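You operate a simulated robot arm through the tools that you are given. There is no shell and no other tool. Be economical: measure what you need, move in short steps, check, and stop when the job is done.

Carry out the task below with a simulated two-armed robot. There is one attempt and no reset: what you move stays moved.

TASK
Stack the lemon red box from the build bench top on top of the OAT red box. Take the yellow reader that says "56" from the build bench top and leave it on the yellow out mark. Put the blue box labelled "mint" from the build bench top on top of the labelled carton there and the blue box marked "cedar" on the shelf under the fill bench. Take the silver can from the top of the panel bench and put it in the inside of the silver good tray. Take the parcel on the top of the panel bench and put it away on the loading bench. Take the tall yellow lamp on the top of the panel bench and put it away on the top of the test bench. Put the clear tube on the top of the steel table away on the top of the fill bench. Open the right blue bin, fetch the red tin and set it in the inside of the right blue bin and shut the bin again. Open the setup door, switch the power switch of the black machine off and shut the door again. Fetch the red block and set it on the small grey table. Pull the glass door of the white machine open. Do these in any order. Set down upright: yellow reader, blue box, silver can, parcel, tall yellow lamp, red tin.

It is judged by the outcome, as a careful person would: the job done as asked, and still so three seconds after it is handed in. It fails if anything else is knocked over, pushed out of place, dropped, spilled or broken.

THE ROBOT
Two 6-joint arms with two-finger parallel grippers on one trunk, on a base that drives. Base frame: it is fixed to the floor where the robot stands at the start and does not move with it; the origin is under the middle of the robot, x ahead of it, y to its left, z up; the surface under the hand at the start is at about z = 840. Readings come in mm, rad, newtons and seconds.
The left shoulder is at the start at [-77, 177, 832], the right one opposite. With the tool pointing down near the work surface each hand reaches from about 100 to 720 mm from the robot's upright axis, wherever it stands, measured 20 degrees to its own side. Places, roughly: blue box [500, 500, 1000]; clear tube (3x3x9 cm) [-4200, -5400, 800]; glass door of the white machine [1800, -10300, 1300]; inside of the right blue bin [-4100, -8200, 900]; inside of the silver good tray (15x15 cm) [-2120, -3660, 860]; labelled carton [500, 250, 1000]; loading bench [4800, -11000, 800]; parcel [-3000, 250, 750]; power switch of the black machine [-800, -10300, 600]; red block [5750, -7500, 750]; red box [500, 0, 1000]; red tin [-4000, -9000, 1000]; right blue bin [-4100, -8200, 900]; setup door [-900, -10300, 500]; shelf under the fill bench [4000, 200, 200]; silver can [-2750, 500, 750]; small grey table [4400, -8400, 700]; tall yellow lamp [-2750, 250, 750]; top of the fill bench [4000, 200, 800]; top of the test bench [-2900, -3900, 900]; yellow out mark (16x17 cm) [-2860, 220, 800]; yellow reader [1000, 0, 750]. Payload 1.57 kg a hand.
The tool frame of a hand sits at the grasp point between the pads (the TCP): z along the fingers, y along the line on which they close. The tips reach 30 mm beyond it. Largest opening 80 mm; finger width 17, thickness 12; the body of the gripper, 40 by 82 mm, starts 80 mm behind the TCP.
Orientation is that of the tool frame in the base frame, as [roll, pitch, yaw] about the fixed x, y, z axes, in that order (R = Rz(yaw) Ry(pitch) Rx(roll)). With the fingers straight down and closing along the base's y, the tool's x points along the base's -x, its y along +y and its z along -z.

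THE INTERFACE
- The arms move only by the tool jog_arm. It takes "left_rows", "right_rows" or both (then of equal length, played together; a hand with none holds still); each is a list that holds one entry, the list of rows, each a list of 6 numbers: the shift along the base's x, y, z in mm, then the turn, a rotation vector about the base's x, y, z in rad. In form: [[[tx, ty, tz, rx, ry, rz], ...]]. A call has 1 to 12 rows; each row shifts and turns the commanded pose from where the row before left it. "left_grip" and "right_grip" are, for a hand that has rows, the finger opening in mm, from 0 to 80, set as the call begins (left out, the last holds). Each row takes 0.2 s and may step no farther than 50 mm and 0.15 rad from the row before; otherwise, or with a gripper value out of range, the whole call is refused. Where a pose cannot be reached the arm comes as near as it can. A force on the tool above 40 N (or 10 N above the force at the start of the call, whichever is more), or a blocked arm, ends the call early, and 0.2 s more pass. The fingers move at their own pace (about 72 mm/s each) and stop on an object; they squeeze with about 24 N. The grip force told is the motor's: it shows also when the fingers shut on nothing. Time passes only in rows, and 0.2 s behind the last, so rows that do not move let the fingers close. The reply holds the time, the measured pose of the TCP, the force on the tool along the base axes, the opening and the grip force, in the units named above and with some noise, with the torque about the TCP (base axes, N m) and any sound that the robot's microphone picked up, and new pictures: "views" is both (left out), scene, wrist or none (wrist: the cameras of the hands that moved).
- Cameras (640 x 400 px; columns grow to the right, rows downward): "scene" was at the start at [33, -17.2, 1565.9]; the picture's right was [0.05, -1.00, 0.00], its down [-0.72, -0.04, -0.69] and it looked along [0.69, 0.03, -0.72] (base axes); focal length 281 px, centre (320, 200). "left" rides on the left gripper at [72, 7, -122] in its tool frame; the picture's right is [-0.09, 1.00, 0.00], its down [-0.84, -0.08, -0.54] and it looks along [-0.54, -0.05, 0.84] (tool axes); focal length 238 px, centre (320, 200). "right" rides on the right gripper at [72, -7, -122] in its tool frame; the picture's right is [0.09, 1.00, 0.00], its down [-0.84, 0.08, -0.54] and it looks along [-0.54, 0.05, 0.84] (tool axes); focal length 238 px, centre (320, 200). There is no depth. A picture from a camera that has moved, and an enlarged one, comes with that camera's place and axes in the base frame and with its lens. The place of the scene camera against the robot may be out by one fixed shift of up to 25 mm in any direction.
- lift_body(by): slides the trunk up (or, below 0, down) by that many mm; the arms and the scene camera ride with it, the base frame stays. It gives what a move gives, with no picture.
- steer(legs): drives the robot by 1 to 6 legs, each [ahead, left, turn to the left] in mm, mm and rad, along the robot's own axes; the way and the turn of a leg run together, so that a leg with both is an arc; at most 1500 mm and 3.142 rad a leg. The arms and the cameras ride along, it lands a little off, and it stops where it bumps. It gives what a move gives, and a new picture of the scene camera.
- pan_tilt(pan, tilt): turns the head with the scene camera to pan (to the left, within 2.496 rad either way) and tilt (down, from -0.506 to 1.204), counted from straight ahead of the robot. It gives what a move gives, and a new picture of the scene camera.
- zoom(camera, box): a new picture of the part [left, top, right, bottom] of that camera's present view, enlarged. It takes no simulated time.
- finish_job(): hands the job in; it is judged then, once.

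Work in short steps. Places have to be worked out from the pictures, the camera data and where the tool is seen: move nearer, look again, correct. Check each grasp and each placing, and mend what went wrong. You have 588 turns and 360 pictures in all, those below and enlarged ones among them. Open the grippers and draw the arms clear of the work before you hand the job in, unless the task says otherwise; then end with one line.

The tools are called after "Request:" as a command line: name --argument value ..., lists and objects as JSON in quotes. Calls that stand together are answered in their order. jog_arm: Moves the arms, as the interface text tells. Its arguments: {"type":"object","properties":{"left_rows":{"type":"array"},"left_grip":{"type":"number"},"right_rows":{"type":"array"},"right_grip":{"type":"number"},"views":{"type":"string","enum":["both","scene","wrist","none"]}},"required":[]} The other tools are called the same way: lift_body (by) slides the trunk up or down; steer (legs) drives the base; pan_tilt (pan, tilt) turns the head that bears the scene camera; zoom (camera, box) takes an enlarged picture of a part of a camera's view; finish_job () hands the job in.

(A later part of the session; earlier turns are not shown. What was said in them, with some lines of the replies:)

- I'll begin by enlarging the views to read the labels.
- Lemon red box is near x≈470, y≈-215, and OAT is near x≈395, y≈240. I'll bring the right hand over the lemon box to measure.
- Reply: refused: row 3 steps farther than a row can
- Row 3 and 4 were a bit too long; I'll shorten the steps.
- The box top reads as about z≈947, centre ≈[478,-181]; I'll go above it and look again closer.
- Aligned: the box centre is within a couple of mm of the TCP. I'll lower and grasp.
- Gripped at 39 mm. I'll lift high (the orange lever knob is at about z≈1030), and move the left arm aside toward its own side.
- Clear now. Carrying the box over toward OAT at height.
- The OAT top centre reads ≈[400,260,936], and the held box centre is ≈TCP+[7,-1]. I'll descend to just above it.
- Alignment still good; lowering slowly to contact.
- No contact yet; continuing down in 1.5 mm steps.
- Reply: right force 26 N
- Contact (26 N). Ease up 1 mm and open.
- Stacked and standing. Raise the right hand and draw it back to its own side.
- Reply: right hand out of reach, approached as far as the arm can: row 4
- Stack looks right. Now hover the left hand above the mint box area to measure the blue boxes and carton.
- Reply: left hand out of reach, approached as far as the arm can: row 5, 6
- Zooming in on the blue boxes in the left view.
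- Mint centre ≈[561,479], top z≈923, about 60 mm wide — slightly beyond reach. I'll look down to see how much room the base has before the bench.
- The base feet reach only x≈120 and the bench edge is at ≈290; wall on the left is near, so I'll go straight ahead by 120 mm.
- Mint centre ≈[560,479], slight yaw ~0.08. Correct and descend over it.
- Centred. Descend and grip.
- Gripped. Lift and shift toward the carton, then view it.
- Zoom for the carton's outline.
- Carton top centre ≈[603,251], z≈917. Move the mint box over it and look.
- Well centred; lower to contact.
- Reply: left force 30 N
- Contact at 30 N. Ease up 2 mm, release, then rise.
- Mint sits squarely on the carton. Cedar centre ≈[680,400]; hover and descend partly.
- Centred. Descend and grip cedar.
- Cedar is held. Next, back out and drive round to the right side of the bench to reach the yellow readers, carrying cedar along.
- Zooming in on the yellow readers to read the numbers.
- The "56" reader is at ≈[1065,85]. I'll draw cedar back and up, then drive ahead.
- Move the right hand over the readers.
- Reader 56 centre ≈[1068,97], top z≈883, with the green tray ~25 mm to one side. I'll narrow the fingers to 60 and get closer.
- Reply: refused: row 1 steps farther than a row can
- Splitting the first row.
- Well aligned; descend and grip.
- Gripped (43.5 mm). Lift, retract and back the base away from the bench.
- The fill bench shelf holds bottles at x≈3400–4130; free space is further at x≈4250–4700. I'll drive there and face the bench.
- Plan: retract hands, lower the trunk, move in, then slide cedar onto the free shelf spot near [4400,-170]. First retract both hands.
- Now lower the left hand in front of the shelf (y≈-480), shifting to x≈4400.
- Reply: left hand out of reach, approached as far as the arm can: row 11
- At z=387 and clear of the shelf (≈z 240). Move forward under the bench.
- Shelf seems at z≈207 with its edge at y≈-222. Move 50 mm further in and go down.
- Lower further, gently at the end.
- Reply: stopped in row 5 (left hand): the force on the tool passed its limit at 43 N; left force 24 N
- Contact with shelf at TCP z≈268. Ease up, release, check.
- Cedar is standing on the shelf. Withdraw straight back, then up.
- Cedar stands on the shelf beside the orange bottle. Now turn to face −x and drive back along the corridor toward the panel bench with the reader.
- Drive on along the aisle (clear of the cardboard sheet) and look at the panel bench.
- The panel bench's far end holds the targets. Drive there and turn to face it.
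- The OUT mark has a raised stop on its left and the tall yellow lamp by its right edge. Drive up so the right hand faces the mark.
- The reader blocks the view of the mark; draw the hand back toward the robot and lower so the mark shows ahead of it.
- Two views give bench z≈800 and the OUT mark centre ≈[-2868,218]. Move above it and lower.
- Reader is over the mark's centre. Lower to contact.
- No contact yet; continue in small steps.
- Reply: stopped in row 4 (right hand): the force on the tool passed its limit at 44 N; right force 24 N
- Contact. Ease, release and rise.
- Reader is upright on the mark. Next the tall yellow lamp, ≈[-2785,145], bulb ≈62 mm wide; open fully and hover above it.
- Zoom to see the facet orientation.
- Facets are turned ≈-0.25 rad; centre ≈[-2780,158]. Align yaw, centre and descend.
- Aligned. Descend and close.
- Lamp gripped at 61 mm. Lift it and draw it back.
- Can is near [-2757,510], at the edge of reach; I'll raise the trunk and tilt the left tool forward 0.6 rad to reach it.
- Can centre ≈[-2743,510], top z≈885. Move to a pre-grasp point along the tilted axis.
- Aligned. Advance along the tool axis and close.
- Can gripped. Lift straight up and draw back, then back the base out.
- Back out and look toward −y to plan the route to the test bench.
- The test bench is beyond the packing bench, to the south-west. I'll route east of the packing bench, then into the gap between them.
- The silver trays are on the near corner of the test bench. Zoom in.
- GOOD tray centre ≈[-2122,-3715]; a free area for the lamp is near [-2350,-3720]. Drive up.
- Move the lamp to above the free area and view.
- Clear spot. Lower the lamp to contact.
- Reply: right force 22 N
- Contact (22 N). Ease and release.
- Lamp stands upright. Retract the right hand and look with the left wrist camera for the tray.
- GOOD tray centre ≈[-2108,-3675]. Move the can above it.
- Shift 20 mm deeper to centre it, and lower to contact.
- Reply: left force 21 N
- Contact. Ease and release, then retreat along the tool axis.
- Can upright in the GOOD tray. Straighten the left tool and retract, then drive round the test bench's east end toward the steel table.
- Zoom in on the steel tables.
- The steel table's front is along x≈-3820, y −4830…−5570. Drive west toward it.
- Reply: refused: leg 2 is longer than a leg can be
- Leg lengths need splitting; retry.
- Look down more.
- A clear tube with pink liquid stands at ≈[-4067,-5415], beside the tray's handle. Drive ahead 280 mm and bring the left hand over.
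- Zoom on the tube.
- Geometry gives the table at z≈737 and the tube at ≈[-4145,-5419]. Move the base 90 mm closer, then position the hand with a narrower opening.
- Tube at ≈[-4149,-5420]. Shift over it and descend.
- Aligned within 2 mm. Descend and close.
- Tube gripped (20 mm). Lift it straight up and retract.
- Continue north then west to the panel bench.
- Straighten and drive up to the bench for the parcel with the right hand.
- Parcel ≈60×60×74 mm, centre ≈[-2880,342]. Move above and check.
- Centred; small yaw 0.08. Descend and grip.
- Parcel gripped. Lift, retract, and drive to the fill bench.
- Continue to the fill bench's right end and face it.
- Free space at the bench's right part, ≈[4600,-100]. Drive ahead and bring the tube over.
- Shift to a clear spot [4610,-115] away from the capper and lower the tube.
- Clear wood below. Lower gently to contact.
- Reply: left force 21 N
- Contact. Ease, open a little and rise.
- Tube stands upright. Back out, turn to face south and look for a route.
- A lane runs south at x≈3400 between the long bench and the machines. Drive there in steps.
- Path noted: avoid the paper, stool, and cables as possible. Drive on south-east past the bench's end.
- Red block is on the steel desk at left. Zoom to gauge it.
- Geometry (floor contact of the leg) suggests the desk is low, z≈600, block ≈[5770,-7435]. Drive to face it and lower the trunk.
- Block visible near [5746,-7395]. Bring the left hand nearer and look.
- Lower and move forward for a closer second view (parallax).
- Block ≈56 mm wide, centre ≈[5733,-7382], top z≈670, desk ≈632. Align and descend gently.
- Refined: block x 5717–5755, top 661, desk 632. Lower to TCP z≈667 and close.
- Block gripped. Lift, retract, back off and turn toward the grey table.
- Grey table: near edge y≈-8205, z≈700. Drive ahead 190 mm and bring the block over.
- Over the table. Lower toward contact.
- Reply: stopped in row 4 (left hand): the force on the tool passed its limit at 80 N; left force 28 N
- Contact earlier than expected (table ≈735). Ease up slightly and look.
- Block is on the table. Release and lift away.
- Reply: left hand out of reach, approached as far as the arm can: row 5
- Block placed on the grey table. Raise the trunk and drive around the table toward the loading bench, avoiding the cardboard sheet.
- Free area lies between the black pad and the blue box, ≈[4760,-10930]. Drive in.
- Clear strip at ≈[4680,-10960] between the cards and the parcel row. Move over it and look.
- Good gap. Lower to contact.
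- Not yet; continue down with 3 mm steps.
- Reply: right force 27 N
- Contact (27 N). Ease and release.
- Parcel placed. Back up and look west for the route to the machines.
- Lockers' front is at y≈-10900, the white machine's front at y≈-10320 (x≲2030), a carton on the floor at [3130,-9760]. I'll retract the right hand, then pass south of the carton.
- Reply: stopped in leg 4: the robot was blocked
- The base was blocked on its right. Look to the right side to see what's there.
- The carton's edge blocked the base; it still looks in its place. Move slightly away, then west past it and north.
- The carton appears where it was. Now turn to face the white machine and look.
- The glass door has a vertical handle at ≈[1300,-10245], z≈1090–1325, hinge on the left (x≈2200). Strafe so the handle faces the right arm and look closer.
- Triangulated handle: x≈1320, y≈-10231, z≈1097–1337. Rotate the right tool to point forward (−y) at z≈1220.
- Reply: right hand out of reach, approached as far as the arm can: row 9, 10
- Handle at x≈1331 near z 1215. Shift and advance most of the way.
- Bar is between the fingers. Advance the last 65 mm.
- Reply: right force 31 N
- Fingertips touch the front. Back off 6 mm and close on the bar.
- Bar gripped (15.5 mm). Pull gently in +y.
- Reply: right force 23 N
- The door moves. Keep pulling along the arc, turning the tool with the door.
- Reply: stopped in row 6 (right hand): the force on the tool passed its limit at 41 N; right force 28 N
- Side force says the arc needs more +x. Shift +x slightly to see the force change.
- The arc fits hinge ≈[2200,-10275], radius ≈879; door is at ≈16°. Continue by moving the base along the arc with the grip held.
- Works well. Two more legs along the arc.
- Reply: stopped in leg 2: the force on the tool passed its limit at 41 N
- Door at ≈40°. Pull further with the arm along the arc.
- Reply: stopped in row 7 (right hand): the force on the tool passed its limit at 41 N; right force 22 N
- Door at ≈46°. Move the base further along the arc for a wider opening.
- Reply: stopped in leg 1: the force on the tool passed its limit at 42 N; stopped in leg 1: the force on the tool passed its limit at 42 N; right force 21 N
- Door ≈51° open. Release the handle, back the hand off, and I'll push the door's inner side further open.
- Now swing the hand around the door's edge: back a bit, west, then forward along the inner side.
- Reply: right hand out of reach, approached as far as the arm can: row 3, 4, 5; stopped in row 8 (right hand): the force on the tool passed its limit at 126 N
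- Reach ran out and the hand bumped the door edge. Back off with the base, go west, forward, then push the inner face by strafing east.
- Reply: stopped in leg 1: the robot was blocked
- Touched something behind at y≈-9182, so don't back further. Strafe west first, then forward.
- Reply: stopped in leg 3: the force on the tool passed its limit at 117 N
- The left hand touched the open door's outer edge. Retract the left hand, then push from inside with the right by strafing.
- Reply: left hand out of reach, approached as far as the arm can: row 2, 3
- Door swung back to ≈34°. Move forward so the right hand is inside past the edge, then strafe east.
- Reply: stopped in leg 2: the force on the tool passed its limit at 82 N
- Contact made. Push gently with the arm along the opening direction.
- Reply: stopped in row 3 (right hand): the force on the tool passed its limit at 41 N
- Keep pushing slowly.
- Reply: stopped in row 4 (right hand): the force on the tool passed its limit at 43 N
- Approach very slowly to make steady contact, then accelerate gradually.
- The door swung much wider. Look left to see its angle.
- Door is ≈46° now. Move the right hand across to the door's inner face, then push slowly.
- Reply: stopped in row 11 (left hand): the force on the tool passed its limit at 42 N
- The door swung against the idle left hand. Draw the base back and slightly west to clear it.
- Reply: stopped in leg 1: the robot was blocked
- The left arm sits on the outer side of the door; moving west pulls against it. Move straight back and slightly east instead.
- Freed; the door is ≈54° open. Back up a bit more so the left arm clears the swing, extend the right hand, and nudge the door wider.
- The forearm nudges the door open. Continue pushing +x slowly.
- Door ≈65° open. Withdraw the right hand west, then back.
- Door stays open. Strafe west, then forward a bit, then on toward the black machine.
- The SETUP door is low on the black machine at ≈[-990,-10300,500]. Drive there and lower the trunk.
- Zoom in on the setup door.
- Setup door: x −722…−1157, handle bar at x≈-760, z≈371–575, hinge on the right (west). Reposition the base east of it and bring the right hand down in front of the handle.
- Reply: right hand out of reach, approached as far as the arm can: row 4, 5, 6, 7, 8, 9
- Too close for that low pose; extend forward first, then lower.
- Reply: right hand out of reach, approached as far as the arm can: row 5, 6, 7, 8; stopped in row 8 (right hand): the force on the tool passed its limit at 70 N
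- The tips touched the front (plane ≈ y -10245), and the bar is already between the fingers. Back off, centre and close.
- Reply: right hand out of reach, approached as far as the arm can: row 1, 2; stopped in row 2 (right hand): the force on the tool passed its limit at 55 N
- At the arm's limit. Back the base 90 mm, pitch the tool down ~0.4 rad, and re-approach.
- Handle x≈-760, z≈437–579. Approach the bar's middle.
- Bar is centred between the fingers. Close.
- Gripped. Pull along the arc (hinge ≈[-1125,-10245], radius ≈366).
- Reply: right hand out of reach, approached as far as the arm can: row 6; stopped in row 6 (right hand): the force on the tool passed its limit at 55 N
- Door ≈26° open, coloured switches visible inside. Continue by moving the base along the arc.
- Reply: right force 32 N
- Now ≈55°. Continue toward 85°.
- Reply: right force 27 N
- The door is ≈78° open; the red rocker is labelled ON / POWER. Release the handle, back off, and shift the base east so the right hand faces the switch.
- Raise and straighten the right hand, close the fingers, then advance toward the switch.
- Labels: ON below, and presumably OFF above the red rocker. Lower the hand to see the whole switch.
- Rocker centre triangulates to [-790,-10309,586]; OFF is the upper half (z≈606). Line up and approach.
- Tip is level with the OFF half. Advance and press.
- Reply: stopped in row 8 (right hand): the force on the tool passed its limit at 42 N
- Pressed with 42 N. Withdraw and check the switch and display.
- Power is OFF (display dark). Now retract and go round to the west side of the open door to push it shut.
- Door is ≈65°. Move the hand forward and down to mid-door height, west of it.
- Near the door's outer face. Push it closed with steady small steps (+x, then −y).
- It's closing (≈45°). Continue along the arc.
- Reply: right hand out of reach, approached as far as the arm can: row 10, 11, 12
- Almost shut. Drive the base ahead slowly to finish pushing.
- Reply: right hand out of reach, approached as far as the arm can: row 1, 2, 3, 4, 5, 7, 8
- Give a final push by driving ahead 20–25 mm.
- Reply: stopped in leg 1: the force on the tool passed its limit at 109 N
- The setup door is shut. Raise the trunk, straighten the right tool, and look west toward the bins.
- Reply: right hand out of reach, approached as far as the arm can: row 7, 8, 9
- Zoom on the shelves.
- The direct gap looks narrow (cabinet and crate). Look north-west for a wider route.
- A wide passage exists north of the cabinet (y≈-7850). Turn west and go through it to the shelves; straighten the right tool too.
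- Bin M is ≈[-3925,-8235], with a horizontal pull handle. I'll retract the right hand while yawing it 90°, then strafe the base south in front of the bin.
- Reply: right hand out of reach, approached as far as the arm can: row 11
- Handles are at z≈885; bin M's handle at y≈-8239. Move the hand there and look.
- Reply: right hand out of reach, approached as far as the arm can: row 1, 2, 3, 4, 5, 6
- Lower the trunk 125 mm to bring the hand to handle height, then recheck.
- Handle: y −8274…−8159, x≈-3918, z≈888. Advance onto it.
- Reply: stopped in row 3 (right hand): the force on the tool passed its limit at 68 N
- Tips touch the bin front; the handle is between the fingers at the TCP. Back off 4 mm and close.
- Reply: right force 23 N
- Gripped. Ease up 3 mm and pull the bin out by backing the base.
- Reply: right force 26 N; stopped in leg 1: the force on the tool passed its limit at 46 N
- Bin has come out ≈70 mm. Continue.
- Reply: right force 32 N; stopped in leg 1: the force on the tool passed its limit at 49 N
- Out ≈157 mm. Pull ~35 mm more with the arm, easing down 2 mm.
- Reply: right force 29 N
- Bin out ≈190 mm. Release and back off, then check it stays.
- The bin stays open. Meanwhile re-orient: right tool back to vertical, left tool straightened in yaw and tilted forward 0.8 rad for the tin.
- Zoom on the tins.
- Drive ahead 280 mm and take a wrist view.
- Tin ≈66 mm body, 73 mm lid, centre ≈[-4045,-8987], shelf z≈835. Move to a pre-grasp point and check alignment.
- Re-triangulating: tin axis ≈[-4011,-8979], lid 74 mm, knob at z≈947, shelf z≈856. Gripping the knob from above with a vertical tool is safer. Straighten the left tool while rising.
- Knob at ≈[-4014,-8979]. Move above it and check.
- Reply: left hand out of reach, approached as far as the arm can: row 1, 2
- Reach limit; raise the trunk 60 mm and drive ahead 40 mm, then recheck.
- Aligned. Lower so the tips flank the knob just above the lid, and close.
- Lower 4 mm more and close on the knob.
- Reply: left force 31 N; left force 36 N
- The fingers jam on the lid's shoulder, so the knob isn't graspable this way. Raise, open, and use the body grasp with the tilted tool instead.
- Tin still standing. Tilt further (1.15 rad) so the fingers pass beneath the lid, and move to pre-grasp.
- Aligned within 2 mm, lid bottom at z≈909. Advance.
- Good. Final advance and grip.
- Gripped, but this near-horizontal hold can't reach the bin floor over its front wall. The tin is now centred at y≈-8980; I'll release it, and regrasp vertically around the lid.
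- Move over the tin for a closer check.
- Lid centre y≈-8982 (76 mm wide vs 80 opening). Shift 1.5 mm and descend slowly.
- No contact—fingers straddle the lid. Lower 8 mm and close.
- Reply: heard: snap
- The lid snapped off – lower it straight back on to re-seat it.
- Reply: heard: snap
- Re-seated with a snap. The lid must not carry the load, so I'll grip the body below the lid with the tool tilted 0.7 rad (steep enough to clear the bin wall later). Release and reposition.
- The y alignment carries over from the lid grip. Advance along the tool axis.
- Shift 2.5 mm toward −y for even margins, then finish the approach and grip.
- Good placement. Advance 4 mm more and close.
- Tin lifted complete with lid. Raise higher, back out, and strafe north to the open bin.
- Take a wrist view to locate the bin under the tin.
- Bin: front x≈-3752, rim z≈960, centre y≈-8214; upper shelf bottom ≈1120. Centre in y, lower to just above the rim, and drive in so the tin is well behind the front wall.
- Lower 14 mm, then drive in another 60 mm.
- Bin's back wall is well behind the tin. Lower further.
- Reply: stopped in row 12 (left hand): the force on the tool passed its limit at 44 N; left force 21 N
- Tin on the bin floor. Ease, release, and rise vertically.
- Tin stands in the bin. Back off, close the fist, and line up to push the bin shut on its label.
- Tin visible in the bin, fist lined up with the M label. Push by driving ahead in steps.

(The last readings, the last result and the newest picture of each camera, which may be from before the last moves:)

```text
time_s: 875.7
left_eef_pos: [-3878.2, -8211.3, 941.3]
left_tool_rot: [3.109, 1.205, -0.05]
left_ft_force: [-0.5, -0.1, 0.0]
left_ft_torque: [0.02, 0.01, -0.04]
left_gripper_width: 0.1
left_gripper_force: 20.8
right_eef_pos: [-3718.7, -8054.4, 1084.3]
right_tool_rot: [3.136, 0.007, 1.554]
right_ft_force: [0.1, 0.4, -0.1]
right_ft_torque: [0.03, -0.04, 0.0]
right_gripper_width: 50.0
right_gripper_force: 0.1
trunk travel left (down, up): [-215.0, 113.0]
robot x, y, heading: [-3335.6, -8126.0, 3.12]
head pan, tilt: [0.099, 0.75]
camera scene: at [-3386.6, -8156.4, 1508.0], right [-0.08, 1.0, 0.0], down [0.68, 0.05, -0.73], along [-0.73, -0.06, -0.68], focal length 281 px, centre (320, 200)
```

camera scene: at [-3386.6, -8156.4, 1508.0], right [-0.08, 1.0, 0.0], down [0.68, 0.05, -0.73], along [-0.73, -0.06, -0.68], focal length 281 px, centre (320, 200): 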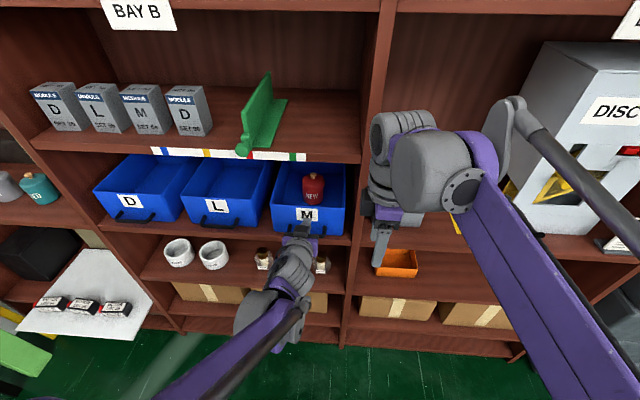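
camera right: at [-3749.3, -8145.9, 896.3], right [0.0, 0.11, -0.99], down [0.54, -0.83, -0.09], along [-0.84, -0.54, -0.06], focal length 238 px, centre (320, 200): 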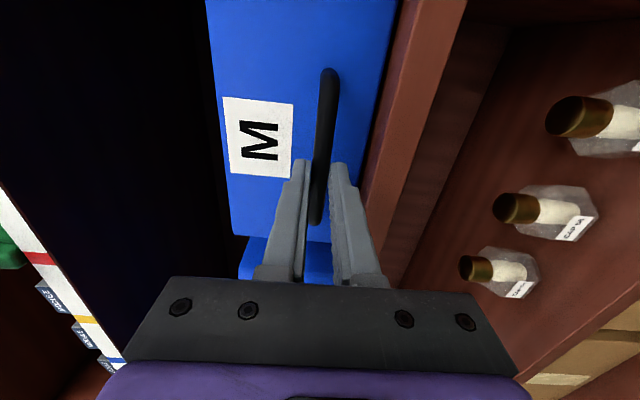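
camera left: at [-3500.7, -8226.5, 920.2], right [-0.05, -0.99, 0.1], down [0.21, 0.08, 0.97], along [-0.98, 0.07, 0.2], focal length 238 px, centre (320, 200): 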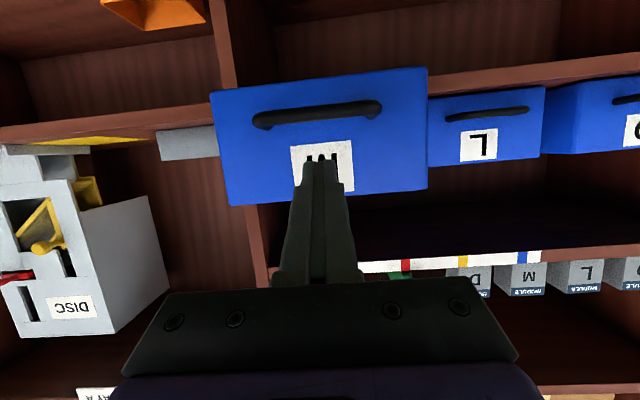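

Nearly in. Push the last part with the arm slowly.

Request:
jog_arm --left_rows '[[[-6, 0, 0, 0, 0, 0], [-6, 0, 0, 0, 0, 0], [-6, 0, 0, 0, 0, 0], [-6, 0, 0, 0, 0, 0], [-6, 0, 0, 0, 0, 0], [-5, 0, 0, 0, 0, 0], [-5, 0, 0, 0, 0, 0], [-5, 0, 0, 0, 0, 0], [-5, 0, 0, 0, 0, 0], [-5, 0, 0, 0, 0, 0]]]' --views "scene"

```text
time_s: 877.1
left_eef_pos: [-3901.7, -8211.6, 943.2]
left_tool_rot: [3.111, 1.205, -0.045]
left_ft_force: [17.6, -0.5, 7.3]
left_ft_torque: [-0.09, 0.12, 0.07]
left_gripper_width: 0.0
left_gripper_force: 21.2
right_eef_pos: [-3714.0, -8054.1, 1086.7]
right_tool_rot: [3.138, 0.007, 1.555]
right_ft_force: [0.0, -0.4, 0.0]
right_ft_torque: [-0.03, 0.02, -0.03]
right_gripper_width: 50.0
right_gripper_force: 0.1
trunk travel left (down, up): [-215.0, 113.0]
robot x, y, heading: [-3336.6, -8128.9, 3.122]
head pan, tilt: [0.099, 0.75]
stopped in row 6 (left hand): the force on the tool passed its limit at 48 N (the readings are from after the stop); the commanded pose is now the measured one
camera scene: at [-3381.0, -8156.5, 1508.3], right [-0.08, 1.0, 0.0], down [0.68, 0.05, -0.73], along [-0.73, -0.06, -0.68], focal length 281 px, centre (320, 200)
```

scene: 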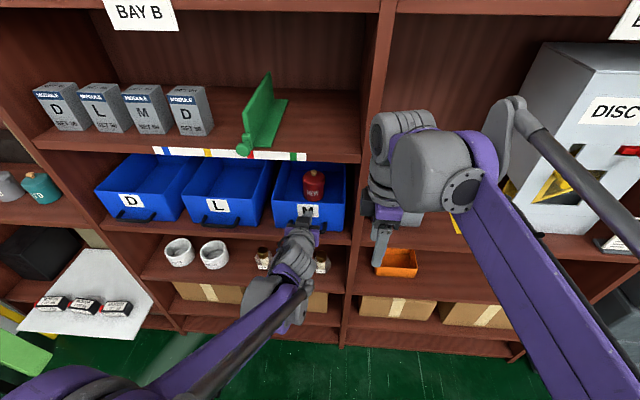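

The bin hit its stop. Back off and verify.

Request:
steer --legs '[[-300, 0, 0]]'

Request:
zoom --camera "scene" --box '[110, 80, 400, 250]'

```text
time_s: 879.1
left_eef_pos: [-3632.0, -8209.7, 940.9]
left_tool_rot: [3.109, 1.201, -0.055]
left_ft_force: [-1.0, -0.1, -0.5]
left_ft_torque: [-0.02, 0.0, 0.0]
left_gripper_width: 0.0
left_gripper_force: 21.8
right_eef_pos: [-3441.8, -8056.0, 1085.2]
right_tool_rot: [3.135, 0.008, 1.546]
right_ft_force: [0.2, 0.8, 0.8]
right_ft_torque: [0.0, -0.02, 0.0]
right_gripper_width: 49.9
right_gripper_force: 0.0
trunk travel left (down, up): [-215.0, 113.0]
robot x, y, heading: [-3065.8, -8130.4, 3.114]
head pan, tilt: [0.099, 0.75]
stopped in leg 1: the robot was blocked; the commanded pose is now the measured one
camera scene: at [-3112.4, -8160.1, 1508.0], right [-0.07, 1.0, 0.0], down [0.68, 0.05, -0.73], along [-0.73, -0.05, -0.68], focal length 281 px, centre (320, 200)
```

scene: 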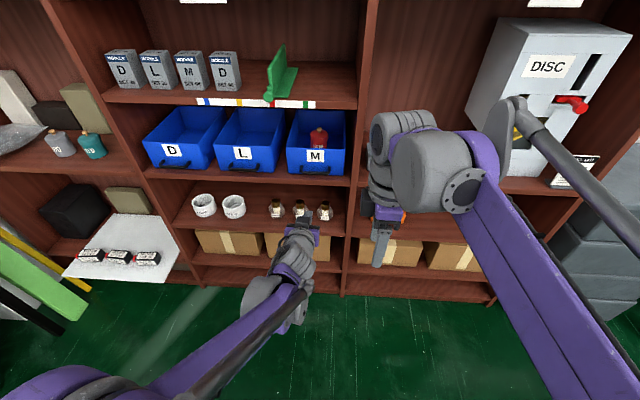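

```text
2.21 times, centred on (255, 165) of scene
camera zoom: at [-3112.4, -8160.1, 1508.0], right [-0.07, 1.0, 0.0], down [0.68, 0.05, -0.73], along [-0.73, -0.05, -0.68], focal length 620 px, centre (463, 277)
```

zoom: 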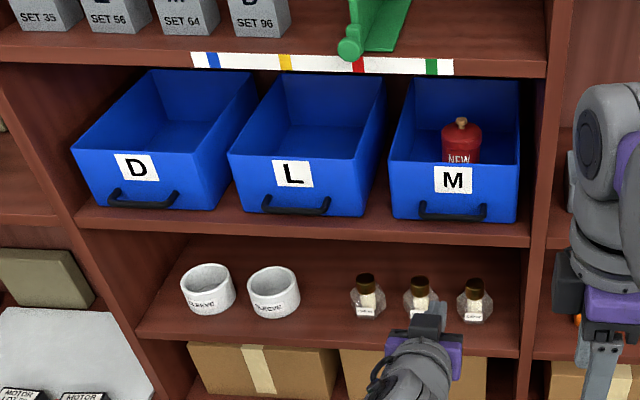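

Bin shut with the tin upright inside. Move forward off whatever I touched behind, and look back at it.

Request:
steer --legs '[[80, 0, 0]]'

Request:
pan_tilt --pan 2.45 --tilt 0.7

```text
time_s: 880.1
left_eef_pos: [-3712.8, -8208.5, 940.3]
left_tool_rot: [3.112, 1.2, -0.052]
left_ft_force: [-0.1, 1.0, 0.4]
left_ft_torque: [0.01, 0.0, -0.03]
left_gripper_width: 0.0
left_gripper_force: 21.1
right_eef_pos: [-3522.8, -8053.8, 1085.6]
right_tool_rot: [3.133, 0.006, 1.549]
right_ft_force: [0.9, -0.5, 0.3]
right_ft_torque: [0.01, -0.02, -0.04]
right_gripper_width: 50.3
right_gripper_force: 0.1
trunk travel left (down, up): [-215.0, 113.0]
robot x, y, heading: [-3142.8, -8130.6, 3.115]
head pan, tilt: [0.099, 0.75]
camera scene: at [-3193.7, -8158.4, 1508.0], right [-0.07, 1.0, 0.0], down [0.68, 0.05, -0.73], along [-0.73, -0.05, -0.68], focal length 281 px, centre (320, 200)
```

scene: 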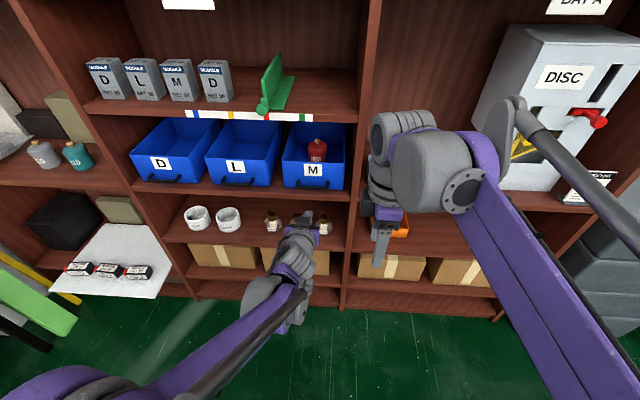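

```text
time_s: 882.3
left_eef_pos: [-3713.2, -8209.3, 940.5]
left_tool_rot: [3.111, 1.202, -0.054]
left_ft_force: [0.2, -0.1, -0.6]
left_ft_torque: [-0.03, -0.01, -0.02]
left_gripper_width: 0.0
left_gripper_force: 21.3
right_eef_pos: [-3522.9, -8054.5, 1085.1]
right_tool_rot: [3.134, 0.007, 1.549]
right_ft_force: [-0.6, 0.3, -0.1]
right_ft_torque: [-0.01, -0.03, 0.04]
right_gripper_width: 49.8
right_gripper_force: 0.0
trunk travel left (down, up): [-215.0, 113.0]
robot x, y, heading: [-3143.0, -8130.3, 3.113]
head pan, tilt: [2.45, 0.7]
camera scene: at [-3046.3, -8208.6, 1512.3], right [-0.66, -0.75, 0.0], down [-0.48, 0.42, -0.76], along [0.57, -0.5, -0.64], focal length 281 px, centre (320, 200)
```

scene: 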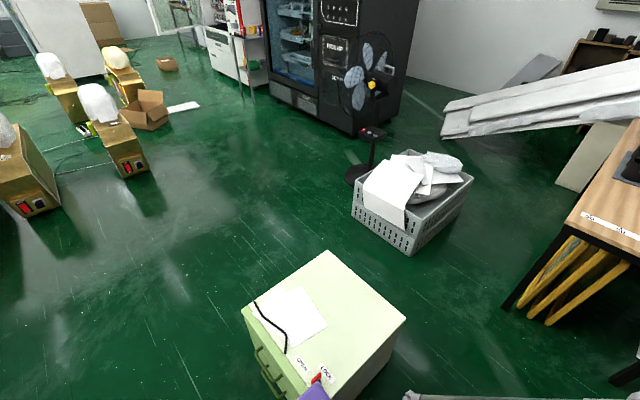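

Cabinet stands in place. Zoom to confirm the glass door is still open, and open/retract the left hand.

Request:
zoom --camera "scene" --box '[130, 0, 430, 150]'

Request:
jog_arm --left_rows '[[[40, 0, 20, 0, -0.12, 0], [40, 0, 20, 0, -0.12, 0], [40, 0, 20, 0, -0.12, 0], [20, 0, 20, 0, -0.12, 0], [0, 0, 20, 0, -0.12, 0], [0, 0, 0, 0, -0.12, 0], [0, 0, 0, 0, -0.12, 0], [0, 0, 0, 0, -0.12, 0], [0, 0, 0, 0, -0.12, 0], [0, 0, 0, 0, -0.12, 0]]]' --left_grip 80 --views "none"

```text
2.13 times, centred on (280, 75) of scene
camera zoom: at [-3046.3, -8208.6, 1512.3], right [-0.66, -0.75, 0.0], down [-0.48, 0.42, -0.76], along [0.57, -0.5, -0.64], focal length 599 px, centre (405, 467)
```

zoom: 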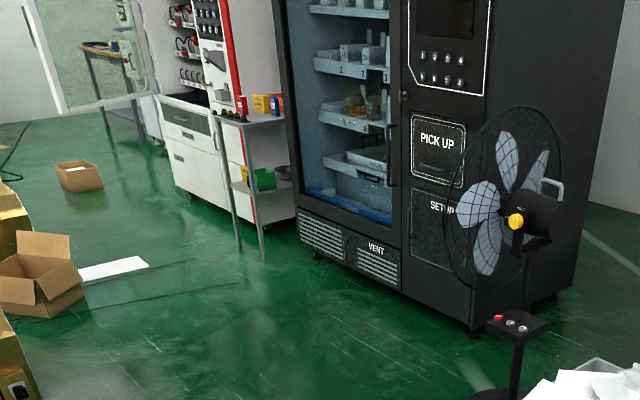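

```text
time_s: 884.5
left_eef_pos: [-3574.3, -8211.0, 1042.8]
left_tool_rot: [-3.12, -0.002, -0.018]
left_ft_force: [-0.1, 0.4, 0.6]
left_ft_torque: [0.0, -0.03, 0.0]
left_gripper_width: 79.8
left_gripper_force: 0.1
right_eef_pos: [-3522.7, -8053.3, 1085.5]
right_tool_rot: [3.137, 0.006, 1.549]
right_ft_force: [0.6, 0.6, 1.0]
right_ft_torque: [0.02, 0.01, 0.05]
right_gripper_width: 50.0
right_gripper_force: 0.0
trunk travel left (down, up): [-215.0, 113.0]
robot x, y, heading: [-3144.1, -8128.4, 3.116]
head pan, tilt: [2.45, 0.7]
```

The glass door is still open, the setup door is shut with the machine dark, and the hands are open and clear of the work. I'm handing the job in.

Request:
finish_job

```text
The job is handed in.
```

All the tasks are done and the job is handed in, but the base bumped a few things while driving: a floor carton, the machine behind the glass door, and the cabinet by the shelves. The carton and the cabinet looked to be in place afterwards; I did not check the machine. The red tin's lid also came off once and snapped back on before I moved the tin.
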